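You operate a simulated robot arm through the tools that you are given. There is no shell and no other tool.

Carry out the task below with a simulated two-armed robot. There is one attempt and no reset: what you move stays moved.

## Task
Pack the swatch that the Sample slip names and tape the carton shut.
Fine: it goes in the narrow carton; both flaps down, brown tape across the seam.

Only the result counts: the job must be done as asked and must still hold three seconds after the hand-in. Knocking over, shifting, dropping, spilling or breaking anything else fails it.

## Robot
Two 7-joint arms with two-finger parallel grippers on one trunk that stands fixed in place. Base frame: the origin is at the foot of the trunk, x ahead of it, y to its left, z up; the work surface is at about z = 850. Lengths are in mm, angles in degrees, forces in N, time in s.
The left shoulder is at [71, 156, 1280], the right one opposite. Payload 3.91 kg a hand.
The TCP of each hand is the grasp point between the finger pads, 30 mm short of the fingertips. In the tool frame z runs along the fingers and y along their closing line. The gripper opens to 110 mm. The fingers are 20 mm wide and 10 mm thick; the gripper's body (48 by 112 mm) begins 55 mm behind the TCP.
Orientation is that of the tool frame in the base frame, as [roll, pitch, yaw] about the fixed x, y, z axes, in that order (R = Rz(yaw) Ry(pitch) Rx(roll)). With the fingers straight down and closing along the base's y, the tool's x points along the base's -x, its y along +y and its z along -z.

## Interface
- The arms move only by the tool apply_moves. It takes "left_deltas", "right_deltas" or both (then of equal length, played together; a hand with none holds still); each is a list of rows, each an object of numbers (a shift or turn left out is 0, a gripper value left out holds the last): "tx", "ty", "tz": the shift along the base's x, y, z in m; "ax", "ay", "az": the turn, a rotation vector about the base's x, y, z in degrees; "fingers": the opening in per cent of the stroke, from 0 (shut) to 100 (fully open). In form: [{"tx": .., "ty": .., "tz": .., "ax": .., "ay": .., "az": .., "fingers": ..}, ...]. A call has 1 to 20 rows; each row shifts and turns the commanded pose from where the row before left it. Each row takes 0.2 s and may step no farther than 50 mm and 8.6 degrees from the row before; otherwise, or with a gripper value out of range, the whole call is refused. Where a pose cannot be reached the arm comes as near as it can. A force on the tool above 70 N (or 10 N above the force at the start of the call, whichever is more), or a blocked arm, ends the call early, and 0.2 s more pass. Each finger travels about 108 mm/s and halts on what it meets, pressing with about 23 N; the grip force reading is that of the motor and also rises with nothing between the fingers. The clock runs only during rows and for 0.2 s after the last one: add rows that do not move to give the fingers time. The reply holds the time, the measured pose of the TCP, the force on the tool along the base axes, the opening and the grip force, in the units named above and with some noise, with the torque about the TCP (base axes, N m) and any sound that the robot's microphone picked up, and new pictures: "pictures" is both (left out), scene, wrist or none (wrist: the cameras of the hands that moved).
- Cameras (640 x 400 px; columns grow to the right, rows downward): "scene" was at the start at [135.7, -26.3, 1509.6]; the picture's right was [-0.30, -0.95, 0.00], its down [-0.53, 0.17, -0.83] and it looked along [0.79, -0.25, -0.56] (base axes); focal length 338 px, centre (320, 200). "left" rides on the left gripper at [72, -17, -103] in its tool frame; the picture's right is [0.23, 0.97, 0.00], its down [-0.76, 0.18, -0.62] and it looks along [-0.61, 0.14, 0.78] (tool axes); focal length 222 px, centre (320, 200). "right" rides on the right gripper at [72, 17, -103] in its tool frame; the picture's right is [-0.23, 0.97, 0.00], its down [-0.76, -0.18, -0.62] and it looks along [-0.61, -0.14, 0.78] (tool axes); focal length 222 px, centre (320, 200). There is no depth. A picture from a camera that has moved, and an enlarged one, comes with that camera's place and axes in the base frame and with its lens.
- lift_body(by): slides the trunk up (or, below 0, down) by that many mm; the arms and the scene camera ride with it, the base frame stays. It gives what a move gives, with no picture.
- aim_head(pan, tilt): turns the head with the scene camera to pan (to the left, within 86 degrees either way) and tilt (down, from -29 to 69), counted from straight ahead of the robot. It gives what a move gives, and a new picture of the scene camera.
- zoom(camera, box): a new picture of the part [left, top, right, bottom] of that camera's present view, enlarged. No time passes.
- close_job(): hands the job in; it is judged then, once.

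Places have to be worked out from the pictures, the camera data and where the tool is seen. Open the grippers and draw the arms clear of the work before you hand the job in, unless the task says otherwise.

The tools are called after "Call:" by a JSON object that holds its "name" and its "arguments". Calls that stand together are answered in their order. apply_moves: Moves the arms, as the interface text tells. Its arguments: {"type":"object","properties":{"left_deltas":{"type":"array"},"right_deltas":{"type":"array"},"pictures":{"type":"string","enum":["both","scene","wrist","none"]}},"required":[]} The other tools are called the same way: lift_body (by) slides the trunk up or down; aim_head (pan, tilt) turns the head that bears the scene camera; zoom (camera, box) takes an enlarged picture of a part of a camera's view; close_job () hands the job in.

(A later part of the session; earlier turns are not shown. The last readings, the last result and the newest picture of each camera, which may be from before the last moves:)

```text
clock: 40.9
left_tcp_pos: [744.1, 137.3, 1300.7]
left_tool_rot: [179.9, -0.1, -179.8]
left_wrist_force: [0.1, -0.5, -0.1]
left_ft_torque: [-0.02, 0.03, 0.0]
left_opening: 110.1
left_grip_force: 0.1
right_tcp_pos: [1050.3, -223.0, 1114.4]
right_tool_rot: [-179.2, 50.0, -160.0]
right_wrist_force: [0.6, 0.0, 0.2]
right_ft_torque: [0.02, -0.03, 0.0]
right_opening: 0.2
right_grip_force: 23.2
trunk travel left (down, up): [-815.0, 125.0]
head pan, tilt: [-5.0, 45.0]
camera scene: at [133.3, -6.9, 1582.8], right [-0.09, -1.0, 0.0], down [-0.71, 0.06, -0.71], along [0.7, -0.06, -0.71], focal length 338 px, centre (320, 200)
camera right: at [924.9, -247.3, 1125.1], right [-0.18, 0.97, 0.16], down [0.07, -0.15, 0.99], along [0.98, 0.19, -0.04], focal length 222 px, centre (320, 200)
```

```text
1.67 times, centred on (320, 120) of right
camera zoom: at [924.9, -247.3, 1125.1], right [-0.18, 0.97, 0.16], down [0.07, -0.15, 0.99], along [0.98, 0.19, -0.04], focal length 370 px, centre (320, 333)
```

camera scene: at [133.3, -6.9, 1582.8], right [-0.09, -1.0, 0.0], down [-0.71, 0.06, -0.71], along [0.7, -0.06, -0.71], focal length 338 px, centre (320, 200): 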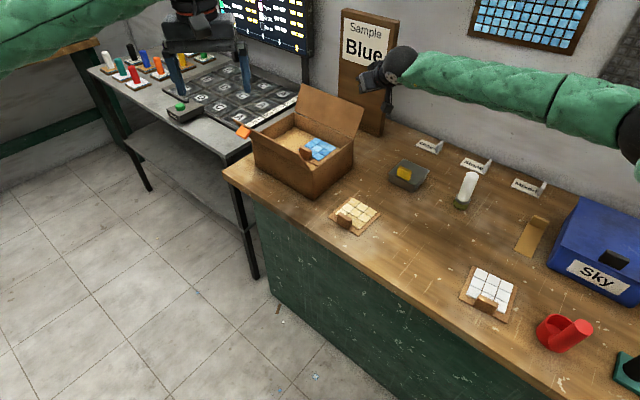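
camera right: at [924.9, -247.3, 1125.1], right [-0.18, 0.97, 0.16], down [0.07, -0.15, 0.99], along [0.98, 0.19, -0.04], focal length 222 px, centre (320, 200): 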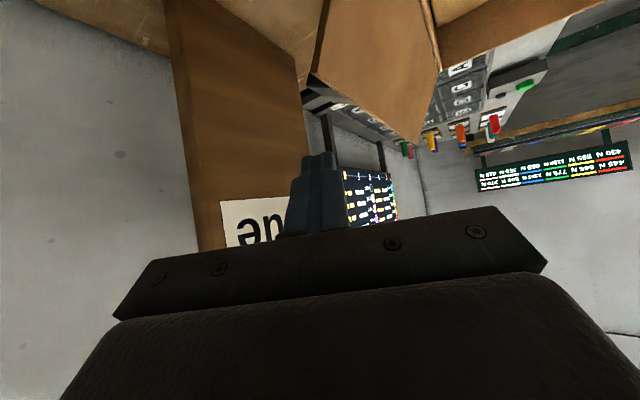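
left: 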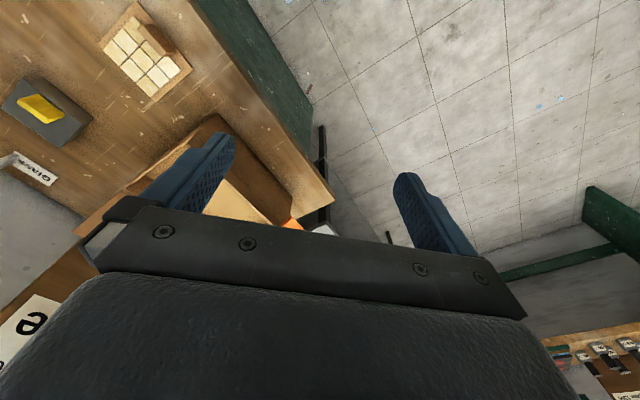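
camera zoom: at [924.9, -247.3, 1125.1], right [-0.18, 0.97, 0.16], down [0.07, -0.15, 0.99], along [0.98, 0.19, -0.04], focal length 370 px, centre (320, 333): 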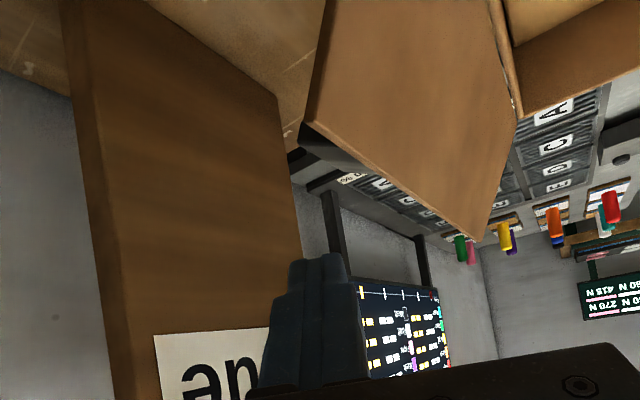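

The finger is now outside the flap's right end. I'll shift 5 mm further back and descend behind the flap to tip z≈1020.

Call:
{"name": "apply_moves", "arguments": {"right_deltas": [{"tx": 0.0035, "ty": -0.0035}, {"tz": -0.025}, {"tz": -0.025}, {"tz": -0.025}, {}], "pictures": "both"}}

Call:
{"name": "zoom", "arguments": {"camera": "right", "box": [160, 0, 480, 240]}}

Call:
{"name": "zoom", "arguments": {"camera": "scene", "box": [240, 40, 420, 200]}}

```text
clock: 42.1
left_tcp_pos: [739.4, 135.7, 1303.9]
left_tool_rot: [179.9, 0.1, 179.9]
left_wrist_force: [-0.1, 0.5, 0.0]
left_ft_torque: [0.01, 0.04, -0.01]
left_opening: 110.2
left_grip_force: 0.1
right_tcp_pos: [1055.9, -232.7, 1059.0]
right_tool_rot: [-179.0, 51.3, -160.3]
right_wrist_force: [-26.1, -10.5, 25.5]
right_ft_torque: [0.19, 0.06, 0.23]
right_opening: 0.2
right_grip_force: 23.0
trunk travel left (down, up): [-815.0, 125.0]
head pan, tilt: [-5.0, 45.0]
stopped in row 5 (right hand): the force on the tool passed its limit at 75 N (the readings are from after the stop); the commanded pose is now the measured one
camera scene: at [127.4, -7.7, 1583.1], right [-0.09, -1.0, 0.0], down [-0.7, 0.06, -0.71], along [0.71, -0.06, -0.71], focal length 338 px, centre (320, 200)
camera right: at [929.2, -254.8, 1066.5], right [-0.18, 0.97, 0.17], down [0.04, -0.16, 0.99], along [0.98, 0.19, -0.01], focal length 222 px, centre (320, 200)
```

scene: 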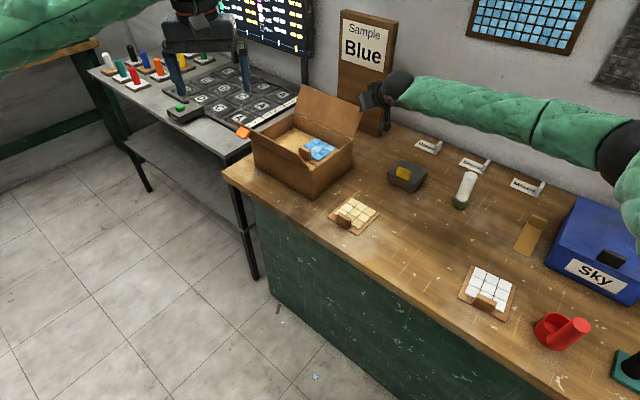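
right: 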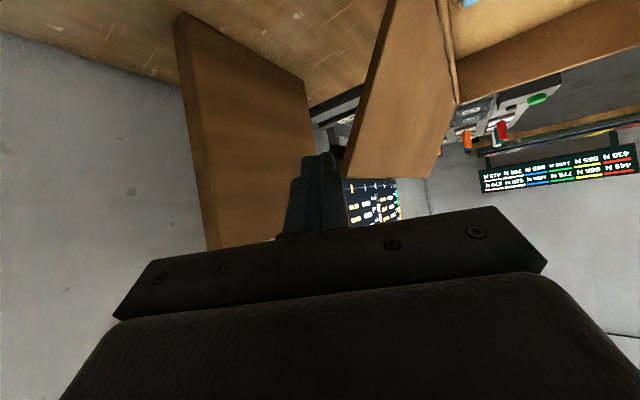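

```text
1.67 times, centred on (320, 120) of right
camera zoom: at [929.2, -254.8, 1066.5], right [-0.18, 0.97, 0.17], down [0.04, -0.16, 0.99], along [0.98, 0.19, -0.01], focal length 370 px, centre (320, 333)
```

zoom: 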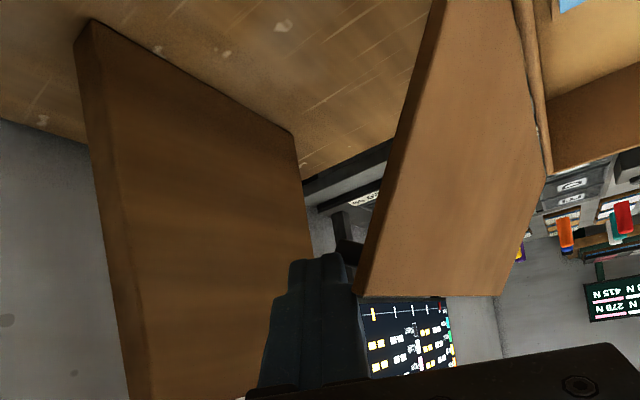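

```text
2.50 times, centred on (330, 120) of scene
camera zoom: at [127.4, -7.7, 1583.1], right [-0.09, -1.0, 0.0], down [-0.7, 0.06, -0.71], along [0.71, -0.06, -0.71], focal length 845 px, centre (295, 400)
```

zoom: 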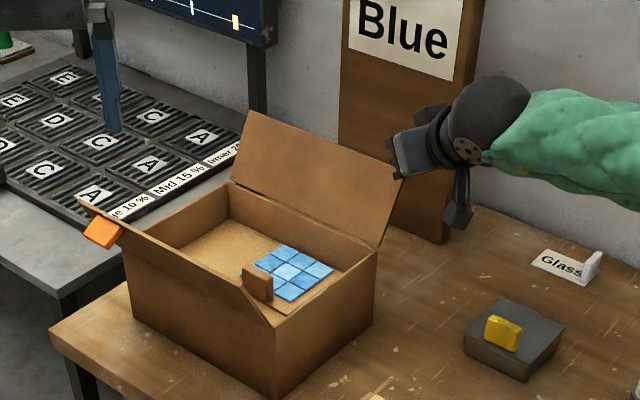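

The fingertip hit something: the wrist view shows a dark block on the back flap's outer face near its right end, a counterpart to the orange block on the front flap. I'll lift off and take a closer look.

Call:
{"name": "apply_moves", "arguments": {"right_deltas": [{"tz": 0.02}, {"tz": 0.03}, {}], "pictures": "wrist"}}

Call:
{"name": "zoom", "arguments": {"camera": "right", "box": [240, 40, 440, 180]}}

```text
clock: 42.9
left_tcp_pos: [743.6, 137.7, 1300.7]
left_tool_rot: [179.9, 0.0, -179.9]
left_wrist_force: [-0.1, 0.3, -0.8]
left_ft_torque: [-0.01, -0.01, -0.01]
left_opening: 110.0
left_grip_force: 0.1
right_tcp_pos: [1057.0, -230.2, 1101.2]
right_tool_rot: [-179.2, 50.9, -160.4]
right_wrist_force: [-0.2, -0.1, 0.7]
right_ft_torque: [0.01, 0.05, 0.0]
right_opening: 0.0
right_grip_force: 22.6
trunk travel left (down, up): [-815.0, 125.0]
head pan, tilt: [-5.0, 45.0]
camera right: at [932.1, -254.0, 1109.8], right [-0.18, 0.97, 0.17], down [0.05, -0.16, 0.99], along [0.98, 0.19, -0.02], focal length 222 px, centre (320, 200)
```

right: 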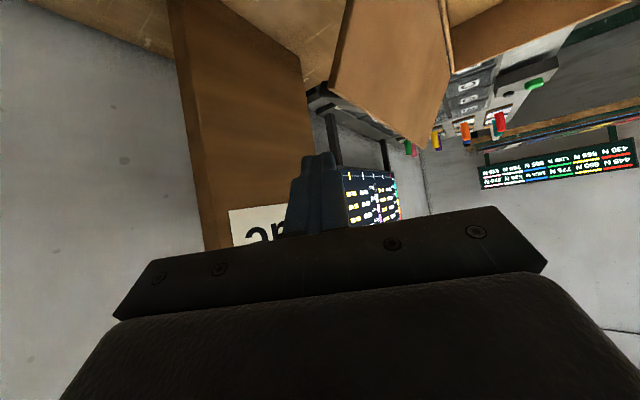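

```text
2.86 times, centred on (340, 110) of right
camera zoom: at [932.1, -254.0, 1109.8], right [-0.18, 0.97, 0.17], down [0.05, -0.16, 0.99], along [0.98, 0.19, -0.02], focal length 635 px, centre (263, 457)
```

zoom: 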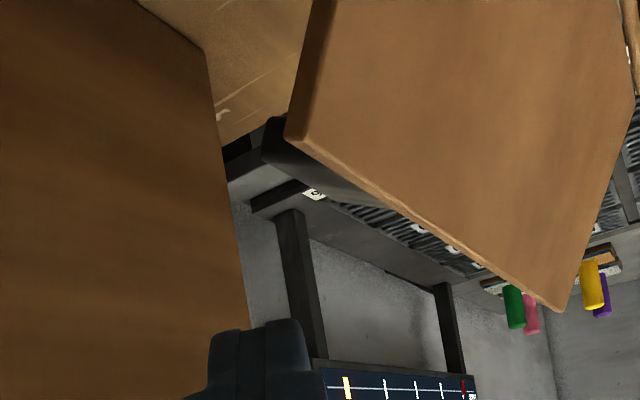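

A black block sits on the back flap's outer face (about u 15–55, near the flap's top edge), so I can push the flap over by that block. I'll tilt the hand to 60° and move a bit further back so the finger comes down behind the block.

Call:
{"name": "apply_moves", "arguments": {"right_deltas": [{"tx": 0.003, "ty": -0.003, "tz": 0.005, "ax": 1.53, "ay": -4.29}, {"tx": 0.0036, "ty": -0.0037, "ax": 1.53, "ay": -4.29}, {}], "pictures": "wrist"}}

Call:
{"name": "zoom", "arguments": {"camera": "right", "box": [240, 40, 440, 180]}}

```text
clock: 43.7
left_tcp_pos: [743.7, 138.5, 1301.8]
left_tool_rot: [179.9, 0.0, -179.8]
left_wrist_force: [-0.6, -1.0, 0.3]
left_ft_torque: [-0.03, 0.0, -0.01]
left_opening: 109.9
left_grip_force: 0.1
right_tcp_pos: [1064.4, -233.9, 1105.6]
right_tool_rot: [-179.0, 60.0, -160.2]
right_wrist_force: [0.6, 1.6, 0.5]
right_ft_torque: [0.03, -0.01, 0.0]
right_opening: 0.0
right_grip_force: 23.2
trunk travel left (down, up): [-815.0, 125.0]
head pan, tilt: [-5.0, 45.0]
camera right: at [939.1, -258.2, 1095.3], right [-0.21, 0.96, 0.19], down [-0.1, -0.21, 0.97], along [0.97, 0.18, 0.14], focal length 222 px, centre (320, 200)
```

right: 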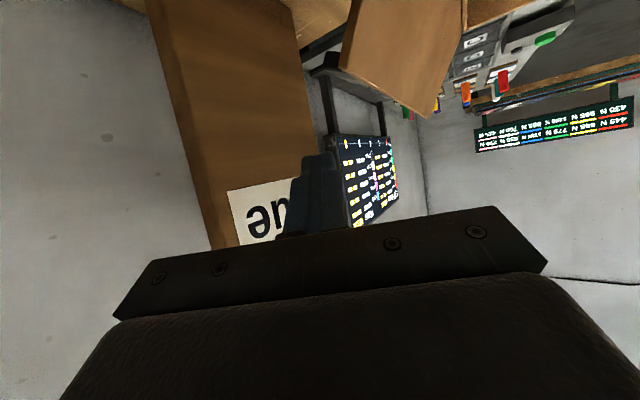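

```text
2.86 times, centred on (340, 110) of right
camera zoom: at [939.1, -258.2, 1095.3], right [-0.21, 0.96, 0.19], down [-0.1, -0.21, 0.97], along [0.97, 0.18, 0.14], focal length 635 px, centre (263, 457)
```

zoom: 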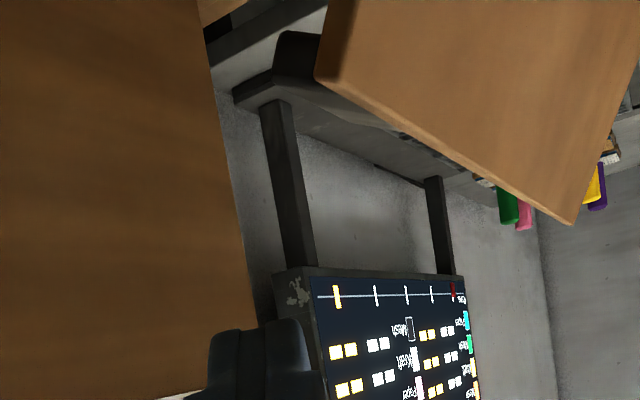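

The hand is placed with the tip at about u 34, v 283, behind the block. I'll descend to tip z≈1035.

Call:
{"name": "apply_moves", "arguments": {"right_deltas": [{"tz": -0.02}, {"tz": -0.02}, {"tz": -0.016}, {}], "pictures": "both"}}

Call:
{"name": "zoom", "arguments": {"camera": "right", "box": [240, 40, 440, 180]}}

Call:
{"name": "zoom", "arguments": {"camera": "scene", "box": [240, 40, 420, 200]}}

```text
clock: 44.7
left_tcp_pos: [742.6, 138.7, 1302.0]
left_tool_rot: [-180.0, 0.0, -179.9]
left_wrist_force: [0.3, -0.1, -0.1]
left_ft_torque: [-0.01, 0.04, -0.01]
left_opening: 110.2
left_grip_force: 0.1
right_tcp_pos: [1064.0, -234.6, 1050.8]
right_tool_rot: [-179.0, 60.0, -160.3]
right_wrist_force: [-0.4, -0.4, 0.1]
right_ft_torque: [0.03, 0.02, 0.04]
right_opening: 0.0
right_grip_force: 22.6
trunk travel left (down, up): [-815.0, 125.0]
head pan, tilt: [-5.0, 45.0]
camera scene: at [132.5, -6.6, 1582.9], right [-0.09, -1.0, 0.0], down [-0.7, 0.06, -0.71], along [0.7, -0.06, -0.71], focal length 338 px, centre (320, 200)
camera right: at [938.5, -258.7, 1039.1], right [-0.21, 0.96, 0.19], down [-0.1, -0.21, 0.97], along [0.97, 0.18, 0.14], focal length 222 px, centre (320, 200)
```

scene: 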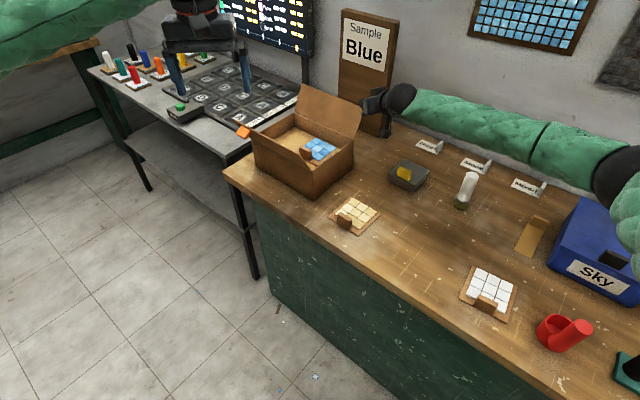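
right: 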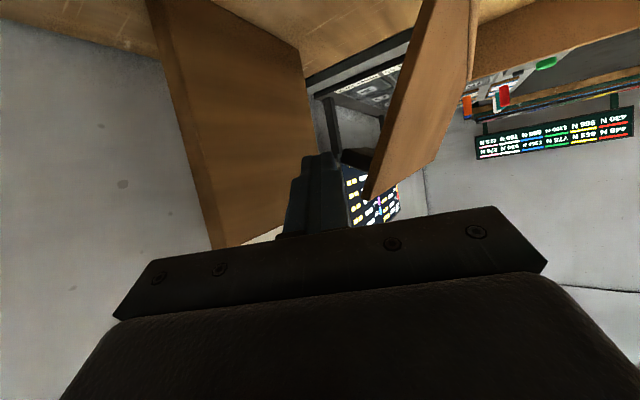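

```text
2.86 times, centred on (340, 110) of right
camera zoom: at [938.5, -258.7, 1039.1], right [-0.21, 0.96, 0.19], down [-0.1, -0.21, 0.97], along [0.97, 0.18, 0.14], focal length 635 px, centre (263, 457)
```

zoom: 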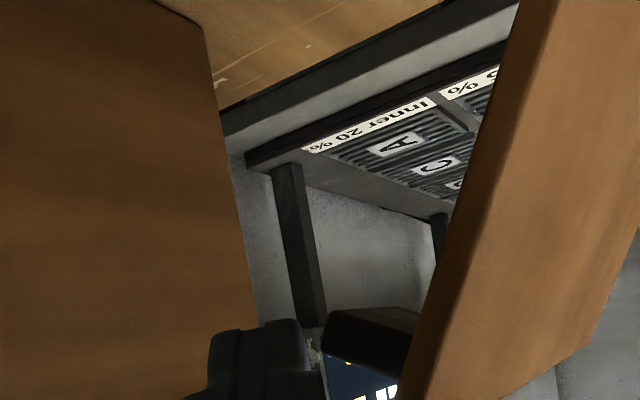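

```text
2.50 times, centred on (330, 120) of scene
camera zoom: at [132.5, -6.6, 1582.9], right [-0.09, -1.0, 0.0], down [-0.7, 0.06, -0.71], along [0.7, -0.06, -0.71], focal length 845 px, centre (295, 400)
```

zoom: 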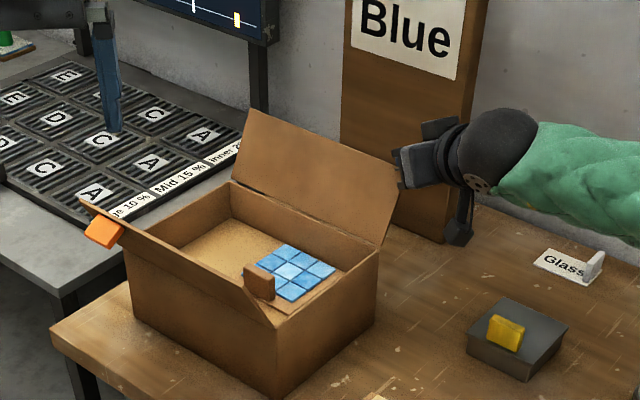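

The block is clearly visible now and the finger is just behind it without contact. I'll start sweeping the flap up and over: first to roughly vertical, watching the force.

Call:
{"name": "apply_moves", "arguments": {"right_deltas": [{"tx": -0.0117, "ty": 0.0117, "tz": -0.002}, {"tx": -0.0071, "ty": 0.0071, "tz": 0.0065}, {"tx": -0.0071, "ty": 0.0071, "tz": 0.0065}, {"tx": -0.0053, "ty": 0.0053, "tz": 0.0035}, {"tx": -0.0053, "ty": 0.0053, "tz": 0.0035}, {}], "pictures": "both"}}

Call:
{"name": "zoom", "arguments": {"camera": "right", "box": [240, 40, 480, 200]}}

Call:
{"name": "zoom", "arguments": {"camera": "scene", "box": [240, 40, 420, 200]}}

```text
clock: 46.1
left_tcp_pos: [742.5, 138.4, 1302.4]
left_tool_rot: [179.9, 0.0, -180.0]
left_wrist_force: [0.1, -0.5, 0.0]
left_ft_torque: [-0.03, 0.0, -0.01]
left_opening: 109.9
left_grip_force: 0.1
right_tcp_pos: [1027.2, -198.1, 1069.1]
right_tool_rot: [-179.1, 59.9, -160.4]
right_wrist_force: [0.1, 0.5, 0.3]
right_ft_torque: [0.02, 0.0, 0.01]
right_opening: 0.3
right_grip_force: 22.9
trunk travel left (down, up): [-815.0, 125.0]
head pan, tilt: [-5.0, 45.0]
camera scene: at [132.4, -6.8, 1583.0], right [-0.09, -1.0, 0.0], down [-0.7, 0.06, -0.71], along [0.7, -0.06, -0.71], focal length 338 px, centre (320, 200)
camera right: at [902.7, -222.0, 1058.6], right [-0.21, 0.96, 0.19], down [-0.1, -0.21, 0.97], along [0.97, 0.18, 0.14], focal length 222 px, centre (320, 200)
```

scene: 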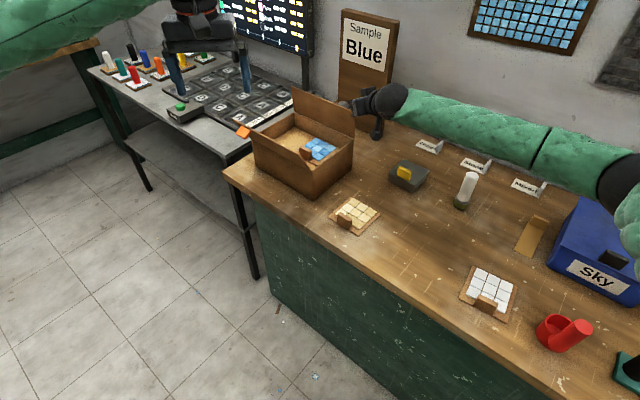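
right: 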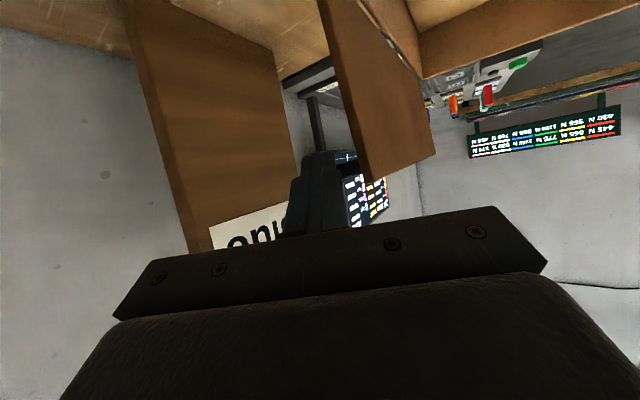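

```text
2.50 times, centred on (360, 120) of right
camera zoom: at [902.7, -222.0, 1058.6], right [-0.21, 0.96, 0.19], down [-0.1, -0.21, 0.97], along [0.97, 0.18, 0.14], focal length 555 px, centre (220, 400)
```

zoom: 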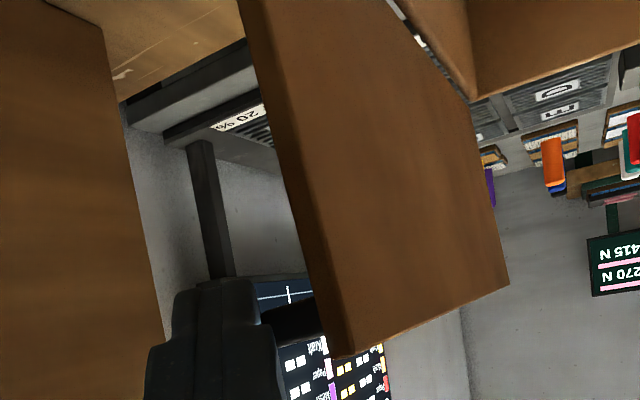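

```text
2.50 times, centred on (330, 120) of scene
camera zoom: at [132.4, -6.8, 1583.0], right [-0.09, -1.0, 0.0], down [-0.7, 0.06, -0.71], along [0.7, -0.06, -0.71], focal length 845 px, centre (295, 400)
```

zoom: 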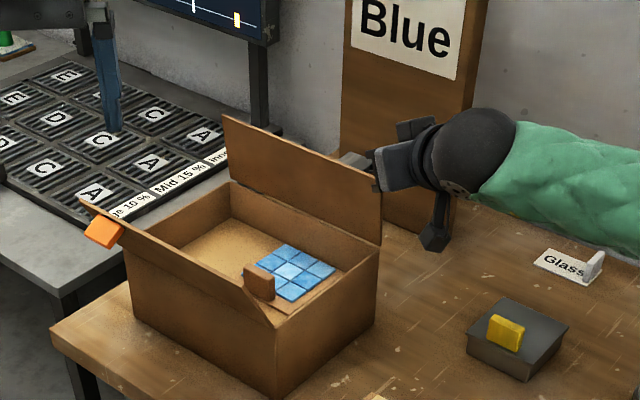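

The flap follows easily with almost no force and is about vertical. I'll carry on along the arc to about 150°.

Call:
{"name": "apply_moves", "arguments": {"right_deltas": [{"tx": -0.012, "ty": 0.012, "tz": 0.004}, {"tx": -0.0106, "ty": 0.0106, "tz": 0.002}, {"tx": -0.012, "ty": 0.012, "tz": -0.001}, {"tx": -0.0113, "ty": 0.0113, "tz": -0.003}, {"tx": -0.0106, "ty": 0.0106, "tz": -0.007}, {"tx": -0.0099, "ty": 0.0099, "tz": -0.009}, {}], "pictures": "both"}}

Call:
{"name": "zoom", "arguments": {"camera": "scene", "box": [240, 40, 420, 200]}}

```text
clock: 47.7
left_tcp_pos: [744.6, 137.3, 1302.3]
left_tool_rot: [180.0, -0.1, -179.8]
left_wrist_force: [-0.6, -0.1, -0.2]
left_ft_torque: [0.01, 0.03, -0.01]
left_opening: 110.1
left_grip_force: 0.2
right_tcp_pos: [959.9, -134.4, 1055.1]
right_tool_rot: [-179.0, 60.1, -160.3]
right_wrist_force: [1.0, -5.4, -4.7]
right_ft_torque: [-0.16, 0.05, -0.1]
right_opening: 0.0
right_grip_force: 23.4
trunk travel left (down, up): [-815.0, 125.0]
head pan, tilt: [-5.0, 45.0]
camera scene: at [132.9, -7.3, 1582.9], right [-0.09, -1.0, 0.0], down [-0.71, 0.06, -0.71], along [0.7, -0.06, -0.71], focal length 338 px, centre (320, 200)
camera right: at [835.7, -157.0, 1043.1], right [-0.21, 0.96, 0.19], down [-0.1, -0.21, 0.97], along [0.97, 0.18, 0.14], focal length 222 px, centre (320, 200)
```

scene: 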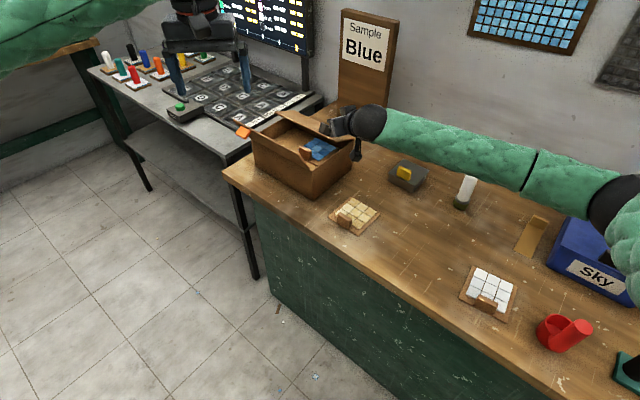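
right: 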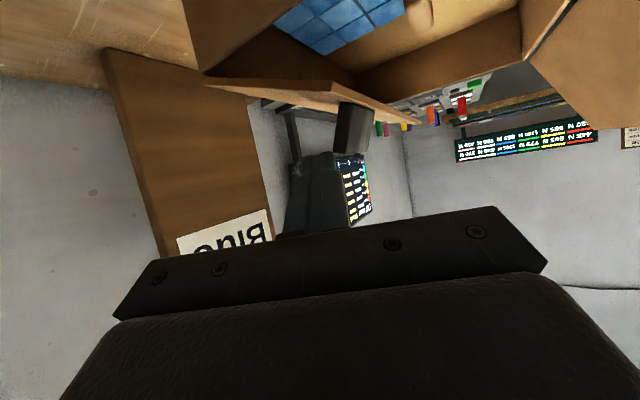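

```text
2.50 times, centred on (330, 120) of scene
camera zoom: at [132.9, -7.3, 1582.9], right [-0.09, -1.0, 0.0], down [-0.71, 0.06, -0.71], along [0.7, -0.06, -0.71], focal length 845 px, centre (295, 400)
```

zoom: 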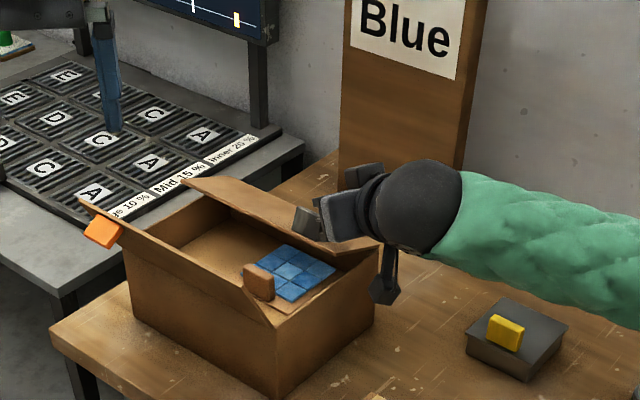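

The flap is well over, at about 145–150°, with a light 7 N load. I'll press it the rest of the way down.

Call:
{"name": "apply_moves", "arguments": {"right_deltas": [{"tx": -0.0071, "ty": 0.0071, "tz": -0.009}, {"tx": -0.005, "ty": 0.005, "tz": -0.009}, {"tx": -0.0042, "ty": 0.0042, "tz": -0.009}, {"tx": -0.0028, "ty": 0.0028, "tz": -0.007}, {"tz": -0.004}, {}], "pictures": "both"}}

Call:
{"name": "zoom", "arguments": {"camera": "scene", "box": [240, 40, 420, 200]}}

Call:
{"name": "zoom", "arguments": {"camera": "right", "box": [200, 20, 500, 220]}}

```text
clock: 49.1
left_tcp_pos: [743.9, 134.7, 1303.4]
left_tool_rot: [180.0, 0.1, 180.0]
left_wrist_force: [-0.5, -0.3, 0.7]
left_ft_torque: [-0.01, -0.01, 0.02]
left_opening: 109.8
left_grip_force: 0.1
right_tcp_pos: [945.2, -120.1, 1022.5]
right_tool_rot: [-179.1, 60.4, -160.7]
right_wrist_force: [39.2, -37.8, 38.7]
right_ft_torque: [-0.26, -1.52, -1.25]
right_opening: 0.0
right_grip_force: 23.2
trunk travel left (down, up): [-815.0, 125.0]
head pan, tilt: [-5.0, 45.0]
camera scene: at [132.3, -10.7, 1583.5], right [-0.09, -1.0, 0.0], down [-0.7, 0.06, -0.71], along [0.7, -0.06, -0.71], focal length 338 px, centre (320, 200)
camera right: at [819.7, -142.4, 1010.3], right [-0.2, 0.96, 0.19], down [-0.1, -0.21, 0.97], along [0.97, 0.18, 0.14], focal length 222 px, centre (320, 200)
```

scene: 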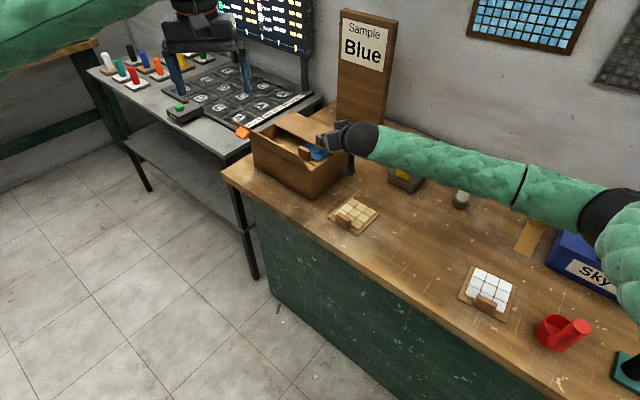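
right: 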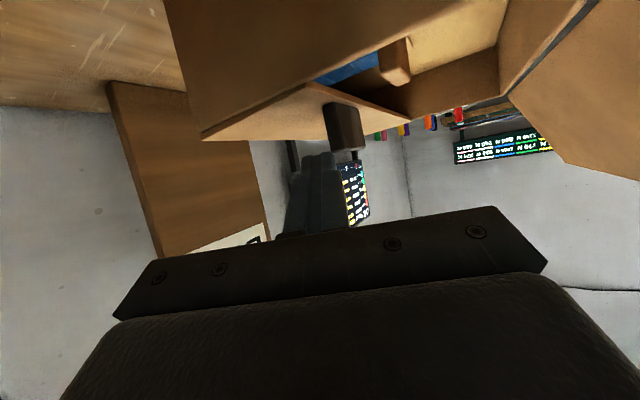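

```text
2.50 times, centred on (330, 120) of scene
camera zoom: at [132.3, -10.7, 1583.5], right [-0.09, -1.0, 0.0], down [-0.7, 0.06, -0.71], along [0.7, -0.06, -0.71], focal length 845 px, centre (295, 400)
```

zoom: 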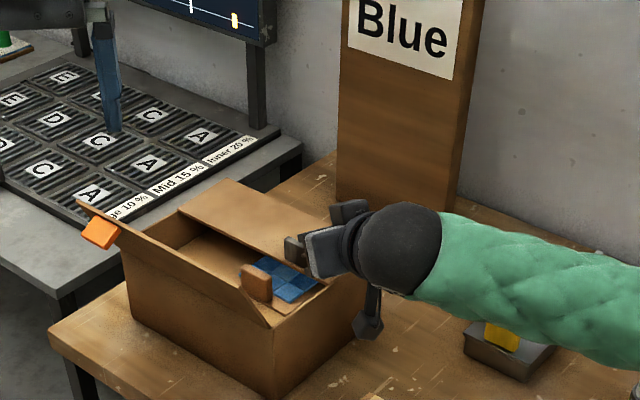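

```text
2.00 times, centred on (350, 120) of right
camera zoom: at [819.7, -142.4, 1010.3], right [-0.2, 0.96, 0.19], down [-0.1, -0.21, 0.97], along [0.97, 0.18, 0.14], focal length 444 px, centre (260, 360)
```

zoom: 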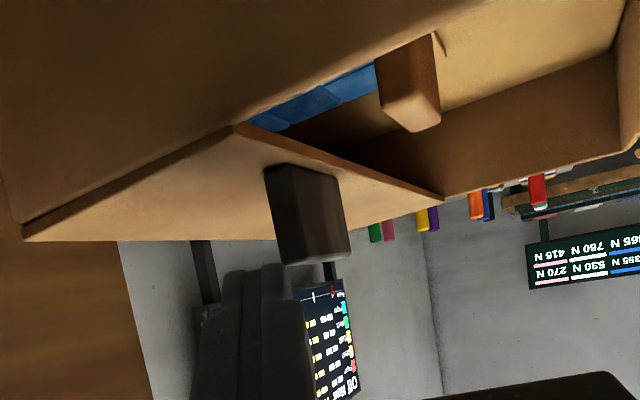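

The back flap now looks flush with the carton's top edge, and the finger is pressing sideways on the block. I'll back the finger off and see whether the flap stays down.

Call:
{"name": "apply_moves", "arguments": {"right_deltas": [{"tx": 0.006, "ty": -0.006, "tz": 0.004}, {"tx": 0.006, "ty": -0.006, "tz": 0.006}, {"tz": 0.015}, {"tz": 0.025}, {}], "pictures": "both"}}

Call:
{"name": "zoom", "arguments": {"camera": "scene", "box": [240, 40, 420, 200]}}

Call:
{"name": "zoom", "arguments": {"camera": "right", "box": [200, 0, 500, 200]}}

```text
clock: 50.3
left_tcp_pos: [741.7, 139.5, 1303.6]
left_tool_rot: [-180.0, -0.1, -179.9]
left_wrist_force: [0.2, 0.2, 0.3]
left_ft_torque: [0.0, 0.0, 0.0]
left_opening: 110.2
left_grip_force: 0.1
right_tcp_pos: [952.8, -124.5, 1069.8]
right_tool_rot: [-179.0, 60.1, -160.2]
right_wrist_force: [-0.2, 0.2, 1.1]
right_ft_torque: [-0.03, -0.01, -0.01]
right_opening: 0.0
right_grip_force: 22.9
trunk travel left (down, up): [-815.0, 125.0]
head pan, tilt: [-5.0, 45.0]
camera scene: at [130.7, -5.0, 1583.3], right [-0.09, -1.0, 0.0], down [-0.7, 0.06, -0.71], along [0.7, -0.06, -0.71], focal length 338 px, centre (320, 200)
camera right: at [826.8, -147.8, 1057.2], right [-0.21, 0.96, 0.19], down [-0.1, -0.21, 0.97], along [0.97, 0.19, 0.14], focal length 222 px, centre (320, 200)
```

scene: 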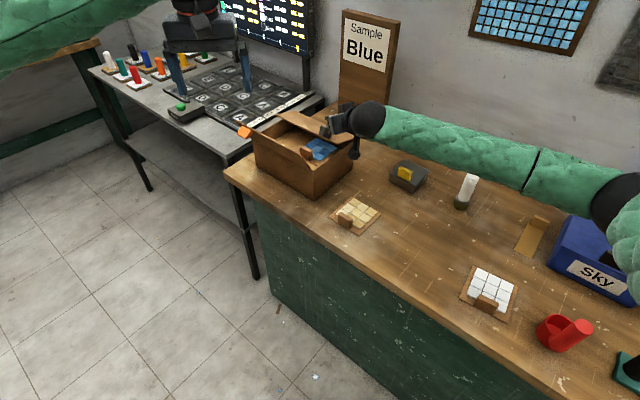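
right: 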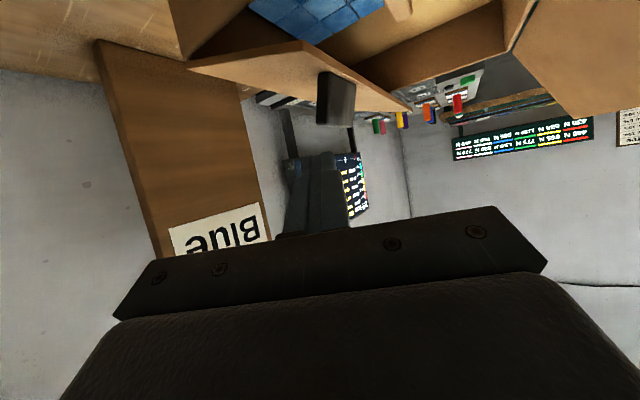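

```text
2.50 times, centred on (330, 120) of scene
camera zoom: at [130.7, -5.0, 1583.3], right [-0.09, -1.0, 0.0], down [-0.7, 0.06, -0.71], along [0.7, -0.06, -0.71], focal length 845 px, centre (295, 400)
```

zoom: 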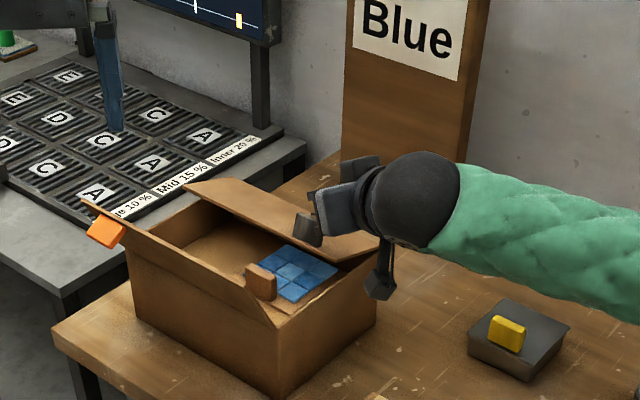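

```text
2.00 times, centred on (350, 100) of right
camera zoom: at [826.8, -147.8, 1057.2], right [-0.21, 0.96, 0.19], down [-0.1, -0.21, 0.97], along [0.97, 0.19, 0.14], focal length 444 px, centre (260, 400)
```

zoom: 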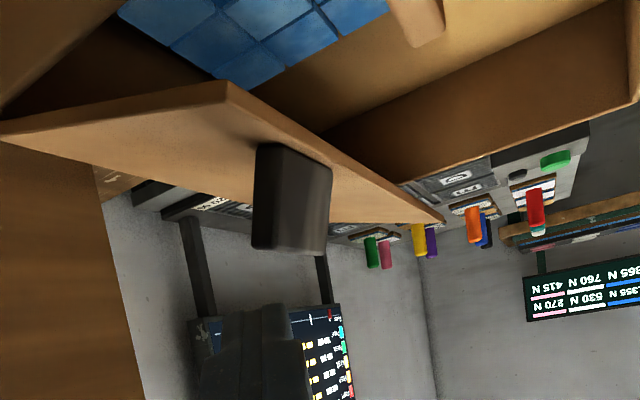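

The flap lifted again to about 159°. I need to know whether it springs open or settles there, so I'll raise the hand clear and watch.

Call:
{"name": "apply_moves", "arguments": {"right_deltas": [{"tx": 0.006, "ty": -0.006, "tz": 0.03}, {"tz": 0.04}, {}, {}], "pictures": "both"}}

Call:
{"name": "zoom", "arguments": {"camera": "scene", "box": [240, 40, 420, 200]}}

Call:
{"name": "zoom", "arguments": {"camera": "right", "box": [200, 0, 500, 200]}}

```text
clock: 51.3
left_tcp_pos: [742.0, 139.9, 1302.5]
left_tool_rot: [179.9, 0.0, -179.9]
left_wrist_force: [-0.1, -0.3, 0.7]
left_ft_torque: [0.0, -0.03, -0.01]
left_opening: 109.8
left_grip_force: 0.1
right_tcp_pos: [958.8, -131.7, 1137.8]
right_tool_rot: [-179.0, 60.0, -160.2]
right_wrist_force: [0.0, 0.1, 1.0]
right_ft_torque: [0.05, -0.01, 0.0]
right_opening: 0.0
right_grip_force: 22.6
trunk travel left (down, up): [-815.0, 125.0]
head pan, tilt: [-5.0, 45.0]
camera scene: at [131.5, -6.2, 1583.1], right [-0.09, -1.0, 0.0], down [-0.7, 0.06, -0.71], along [0.7, -0.06, -0.71], focal length 338 px, centre (320, 200)
camera right: at [833.7, -154.5, 1126.8], right [-0.21, 0.96, 0.19], down [-0.1, -0.21, 0.97], along [0.97, 0.18, 0.14], focal length 222 px, centre (320, 200)
```

scene: 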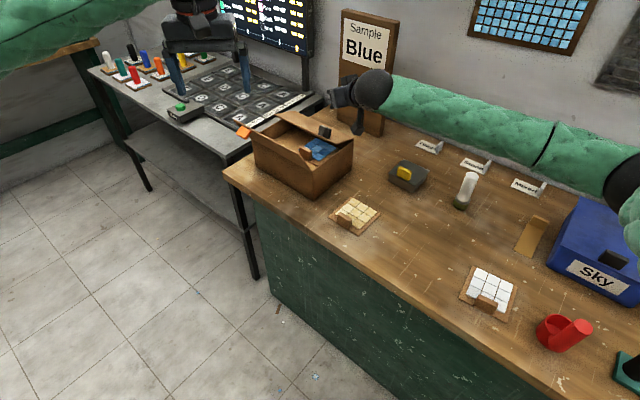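
right: 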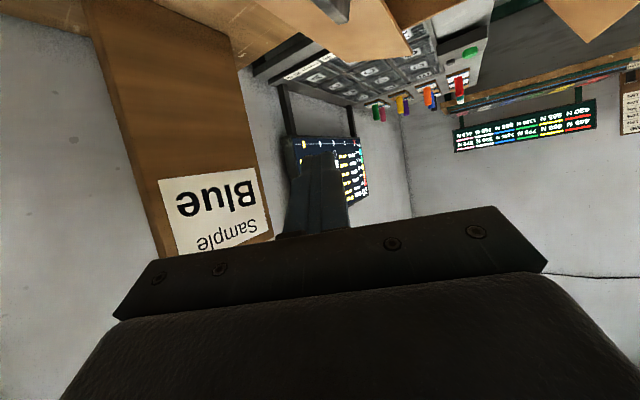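

```text
2.50 times, centred on (330, 120) of scene
camera zoom: at [131.5, -6.2, 1583.1], right [-0.09, -1.0, 0.0], down [-0.7, 0.06, -0.71], along [0.7, -0.06, -0.71], focal length 845 px, centre (295, 400)
```

zoom: 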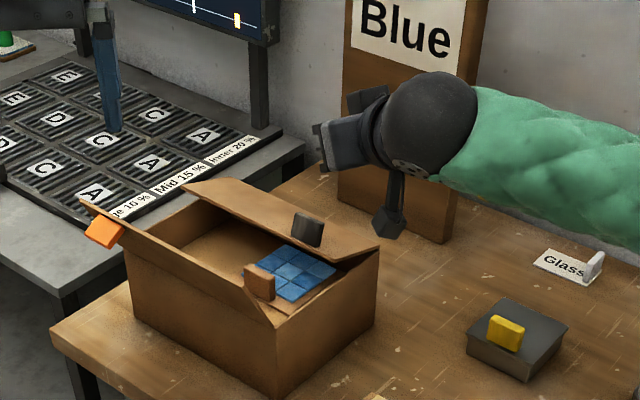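

```text
2.00 times, centred on (350, 100) of right
camera zoom: at [833.7, -154.5, 1126.8], right [-0.21, 0.96, 0.19], down [-0.1, -0.21, 0.97], along [0.97, 0.18, 0.14], focal length 444 px, centre (260, 400)
```

zoom: 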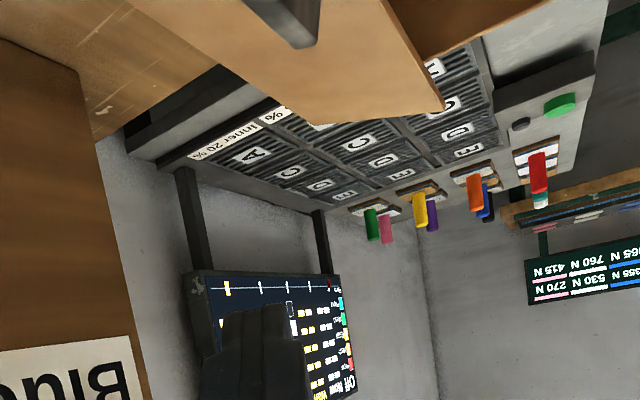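

The back flap settles about 20° above closed, so the flaps are springy and the tape has to hold them. Before fetching the tape I'll test (empty-handed) how far the right hand can reach over the carton in the taping posture: pointing along the carton, tilted 50°, at the spot where the tape tab would go.

Call:
{"name": "apply_moves", "arguments": {"right_deltas": [{"az": 8.3, "tz": 0.005}, {"az": 8.3}, {"az": 8.3}, {"ax": -3.54, "ay": 3.54}, {"ax": -3.54, "ay": 3.54}, {"tx": 0.02, "ty": 0.006, "tz": -0.015}, {"tx": 0.02, "ty": 0.006, "tz": -0.015}, {"tx": 0.02, "ty": 0.006, "tz": -0.015}, {"tx": 0.019, "ty": 0.007, "tz": -0.015}, {}], "pictures": "scene"}}

```text
clock: 53.5
left_tcp_pos: [743.1, 139.3, 1302.3]
left_tool_rot: [180.0, 0.1, -179.9]
left_wrist_force: [-0.9, 0.5, 0.9]
left_ft_torque: [-0.01, -0.02, 0.03]
left_opening: 109.9
left_grip_force: 0.0
right_tcp_pos: [1014.4, -94.1, 1108.2]
right_tool_rot: [-175.4, 54.2, -137.1]
right_wrist_force: [0.3, 0.4, 0.1]
right_ft_torque: [-0.01, 0.02, 0.01]
right_opening: 0.0
right_grip_force: 23.1
right hand out of reach, approached as far as the arm can: row 6, 7, 8
trunk travel left (down, up): [-815.0, 125.0]
head pan, tilt: [-5.0, 45.0]
camera scene: at [132.0, -5.7, 1583.0], right [-0.09, -1.0, 0.0], down [-0.7, 0.06, -0.71], along [0.7, -0.06, -0.71], focal length 338 px, centre (320, 200)
```

scene: 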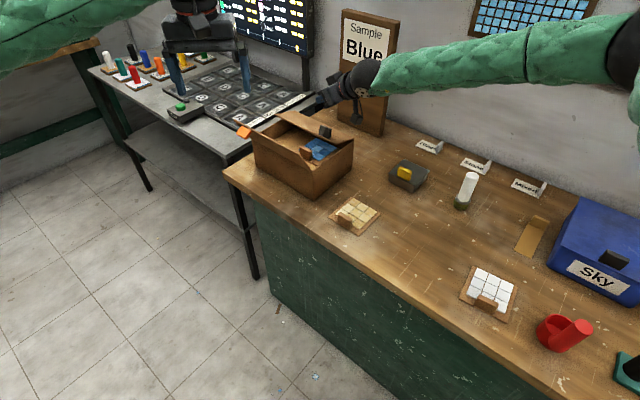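

The reply is ambiguous; I'll let it settle and read the pose again.

Call:
{"name": "apply_moves", "arguments": {"right_deltas": [{}, {}], "pictures": "none"}}

```text
clock: 54.1
left_tcp_pos: [742.0, 138.2, 1302.2]
left_tool_rot: [-179.9, -0.1, -179.9]
left_wrist_force: [-0.7, 0.4, 0.3]
left_ft_torque: [-0.02, 0.01, 0.01]
left_opening: 110.2
left_grip_force: 0.1
right_tcp_pos: [1012.6, -96.8, 1107.9]
right_tool_rot: [-175.4, 54.2, -137.2]
right_wrist_force: [-0.2, -0.8, -1.1]
right_ft_torque: [0.0, 0.03, 0.0]
right_opening: 0.1
right_grip_force: 22.7
trunk travel left (down, up): [-815.0, 125.0]
head pan, tilt: [-5.0, 45.0]
```

It holds at (1013,-97,1108). Reach improves lower down, so I'll lower a further 45 mm (still above the flap) and read again.

Call:
{"name": "apply_moves", "arguments": {"right_deltas": [{"tz": -0.025}, {"tz": -0.02}, {}, {}], "pictures": "none"}}

```text
clock: 55.1
left_tcp_pos: [743.5, 137.5, 1302.1]
left_tool_rot: [-180.0, 0.1, -179.8]
left_wrist_force: [0.5, 0.2, 0.1]
left_ft_torque: [0.01, -0.02, -0.01]
left_opening: 110.1
left_grip_force: 0.0
right_tcp_pos: [1013.8, -96.9, 1061.2]
right_tool_rot: [-175.4, 54.2, -137.2]
right_wrist_force: [0.0, -0.5, 0.8]
right_ft_torque: [0.01, -0.02, 0.0]
right_opening: 0.0
right_grip_force: 23.4
trunk travel left (down, up): [-815.0, 125.0]
head pan, tilt: [-5.0, 45.0]
```

The commanded pose follows what was reached, so now I can keep probing. I'll correct the orientation (50° tilt, along the carton) and step towards (1038,-107) at this height.

Call:
{"name": "apply_moves", "arguments": {"right_deltas": [{"ax": 0.0, "ay": 5.77, "az": 4.89}, {"tx": 0.006, "ty": -0.0025}, {"tx": 0.006, "ty": -0.0025}, {"tx": 0.006, "ty": -0.0025}, {"tx": 0.006, "ty": -0.0025}, {}], "pictures": "none"}}

```text
clock: 56.5
left_tcp_pos: [742.7, 138.1, 1302.2]
left_tool_rot: [-180.0, 0.0, -179.9]
left_wrist_force: [-0.6, 0.9, 0.6]
left_ft_torque: [0.03, -0.01, 0.02]
left_opening: 110.1
left_grip_force: 0.1
right_tcp_pos: [1034.4, -95.4, 1064.2]
right_tool_rot: [-179.8, 54.1, -137.3]
right_wrist_force: [0.0, 0.2, -0.1]
right_ft_torque: [0.02, 0.02, 0.0]
right_opening: 0.1
right_grip_force: 23.5
right hand out of reach, approached as far as the arm can: row 1, 2, 3, 4
trunk travel left (down, up): [-815.0, 125.0]
head pan, tilt: [-5.0, 45.0]
```

At this height the arm needs about 54° of tilt to reach (1034,-95). I'll lower 30 mm more and try the 50° orientation again.

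Call:
{"name": "apply_moves", "arguments": {"right_deltas": [{"tz": -0.03}, {"ax": -2.5, "ay": 2.7, "az": 1.5}, {}], "pictures": "none"}}

```text
clock: 57.3
left_tcp_pos: [742.5, 137.1, 1302.7]
left_tool_rot: [-180.0, 0.1, -179.9]
left_wrist_force: [0.8, 0.0, 0.1]
left_ft_torque: [0.03, -0.02, -0.01]
left_opening: 110.3
left_grip_force: 0.0
right_tcp_pos: [1035.1, -93.7, 1034.1]
right_tool_rot: [-179.9, 50.3, -135.9]
right_wrist_force: [0.4, 0.5, 0.4]
right_ft_torque: [0.01, -0.01, -0.02]
right_opening: 0.0
right_grip_force: 23.2
trunk travel left (down, up): [-815.0, 125.0]
head pan, tilt: [-5.0, 45.0]
```

With 50° tilt the hand does reach (1035,-94,1034), i.e. u≈89, v≈152 — good enough to set the tape with its tab at the back. I'll withdraw the right hand up and to the right to get a clear view of the carton and both blocks.

Call:
{"name": "apply_moves", "arguments": {"right_deltas": [{"tx": -0.02, "ty": -0.01, "tz": 0.03}, {"tx": -0.03, "ty": -0.02, "tz": 0.03}, {"tx": -0.03, "ty": -0.03, "tz": 0.02}, {"tx": -0.03, "ty": -0.03}, {"tx": -0.03, "ty": -0.03}, {"tx": -0.03, "ty": -0.03}, {"tx": -0.03, "ty": -0.03}, {"tx": -0.03, "ty": -0.03}, {}], "pictures": "scene"}}

Call:
{"name": "zoom", "arguments": {"camera": "scene", "box": [230, 90, 370, 210]}}

Call:
{"name": "zoom", "arguments": {"camera": "left", "box": [100, 60, 380, 230]}}

```text
clock: 59.3
left_tcp_pos: [745.6, 139.5, 1300.0]
left_tool_rot: [-180.0, -0.1, -179.9]
left_wrist_force: [-0.1, -0.1, 0.3]
left_ft_torque: [-0.02, 0.03, 0.0]
left_opening: 110.0
left_grip_force: 0.0
right_tcp_pos: [828.7, -281.5, 1109.5]
right_tool_rot: [-179.8, 50.3, -135.9]
right_wrist_force: [0.1, 0.0, -0.7]
right_ft_torque: [0.0, 0.02, -0.02]
right_opening: 0.2
right_grip_force: 22.8
right hand out of reach, approached as far as the arm can: row 6, 7, 8
trunk travel left (down, up): [-815.0, 125.0]
head pan, tilt: [-5.0, 45.0]
camera scene: at [134.1, -4.8, 1582.7], right [-0.09, -1.0, 0.0], down [-0.71, 0.06, -0.71], along [0.7, -0.06, -0.71], focal length 338 px, centre (320, 200)
```

scene: 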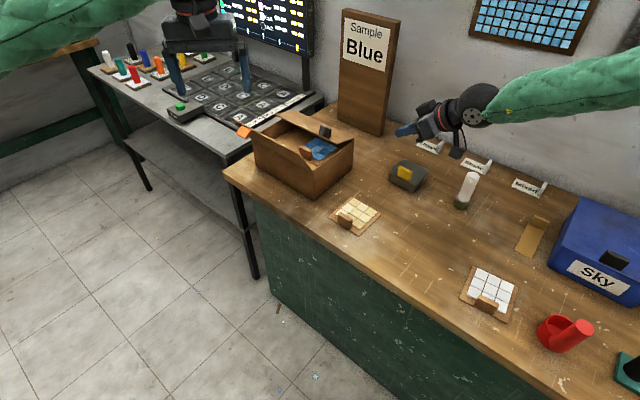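

```text
3.33 times, centred on (300, 150) of scene
camera zoom: at [134.1, -4.8, 1582.7], right [-0.09, -1.0, 0.0], down [-0.71, 0.06, -0.71], along [0.7, -0.06, -0.71], focal length 1127 px, centre (387, 367)
```

zoom: 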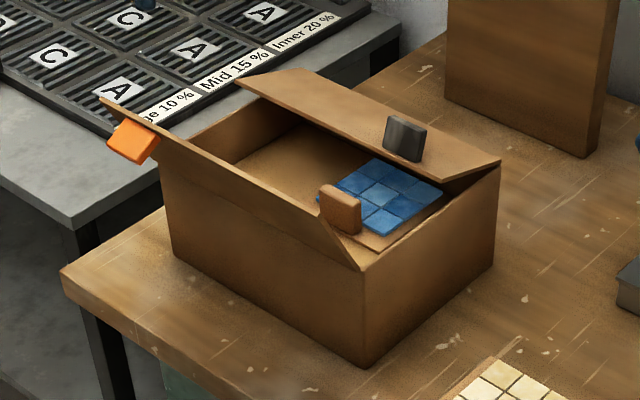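

```text
2.29 times, centred on (240, 145) of left
camera zoom: at [671.9, 121.5, 1403.1], right [-0.23, 0.97, 0.0], down [0.76, 0.18, 0.62], along [0.61, 0.14, -0.78], focal length 508 px, centre (503, 326)
```

zoom: 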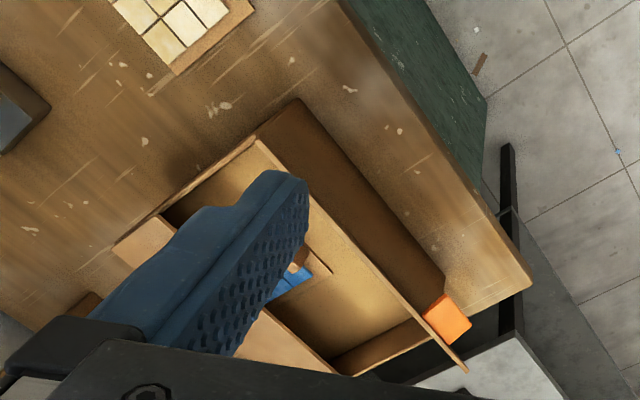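

I'll zoom closer on the back flap with its black block and on the orange block, to fix where each lies.

Call:
{"name": "zoom", "arguments": {"camera": "scene", "box": [290, 110, 360, 160]}}

Call:
{"name": "zoom", "arguments": {"camera": "scene", "box": [230, 105, 300, 155]}}

Call:
{"name": "zoom", "arguments": {"camera": "scene", "box": [500, 200, 570, 270]}}

```text
8.00 times, centred on (325, 135) of scene
camera zoom: at [134.1, -4.8, 1582.7], right [-0.09, -1.0, 0.0], down [-0.71, 0.06, -0.71], along [0.7, -0.06, -0.71], focal length 2704 px, centre (280, 720)
```

zoom: 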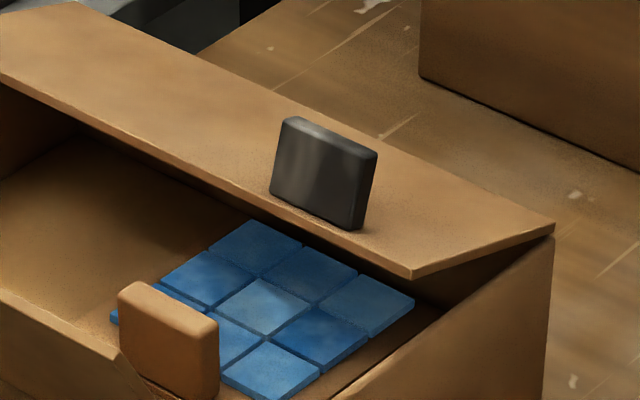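

```text
8.00 times, centred on (265, 130) of scene
camera zoom: at [134.1, -4.8, 1582.7], right [-0.09, -1.0, 0.0], down [-0.71, 0.06, -0.71], along [0.7, -0.06, -0.71], focal length 2704 px, centre (760, 760)
```

zoom: 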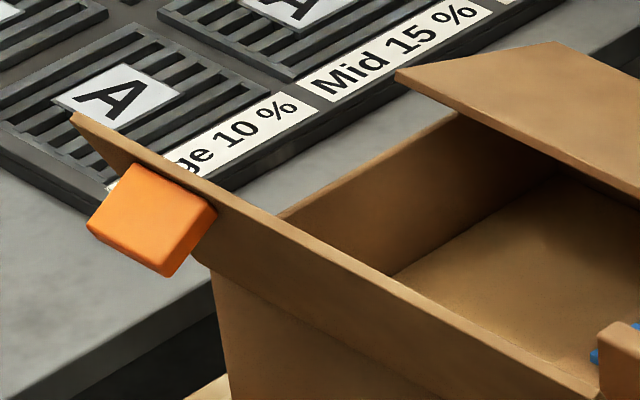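

```text
5.71 times, centred on (535, 235) of scene
camera zoom: at [134.1, -4.8, 1582.7], right [-0.09, -1.0, 0.0], down [-0.71, 0.06, -0.71], along [0.7, -0.06, -0.71], focal length 1932 px, centre (-909, 0)
```

zoom: 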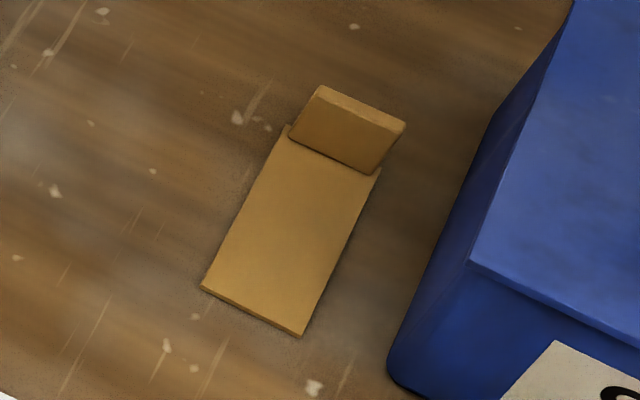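

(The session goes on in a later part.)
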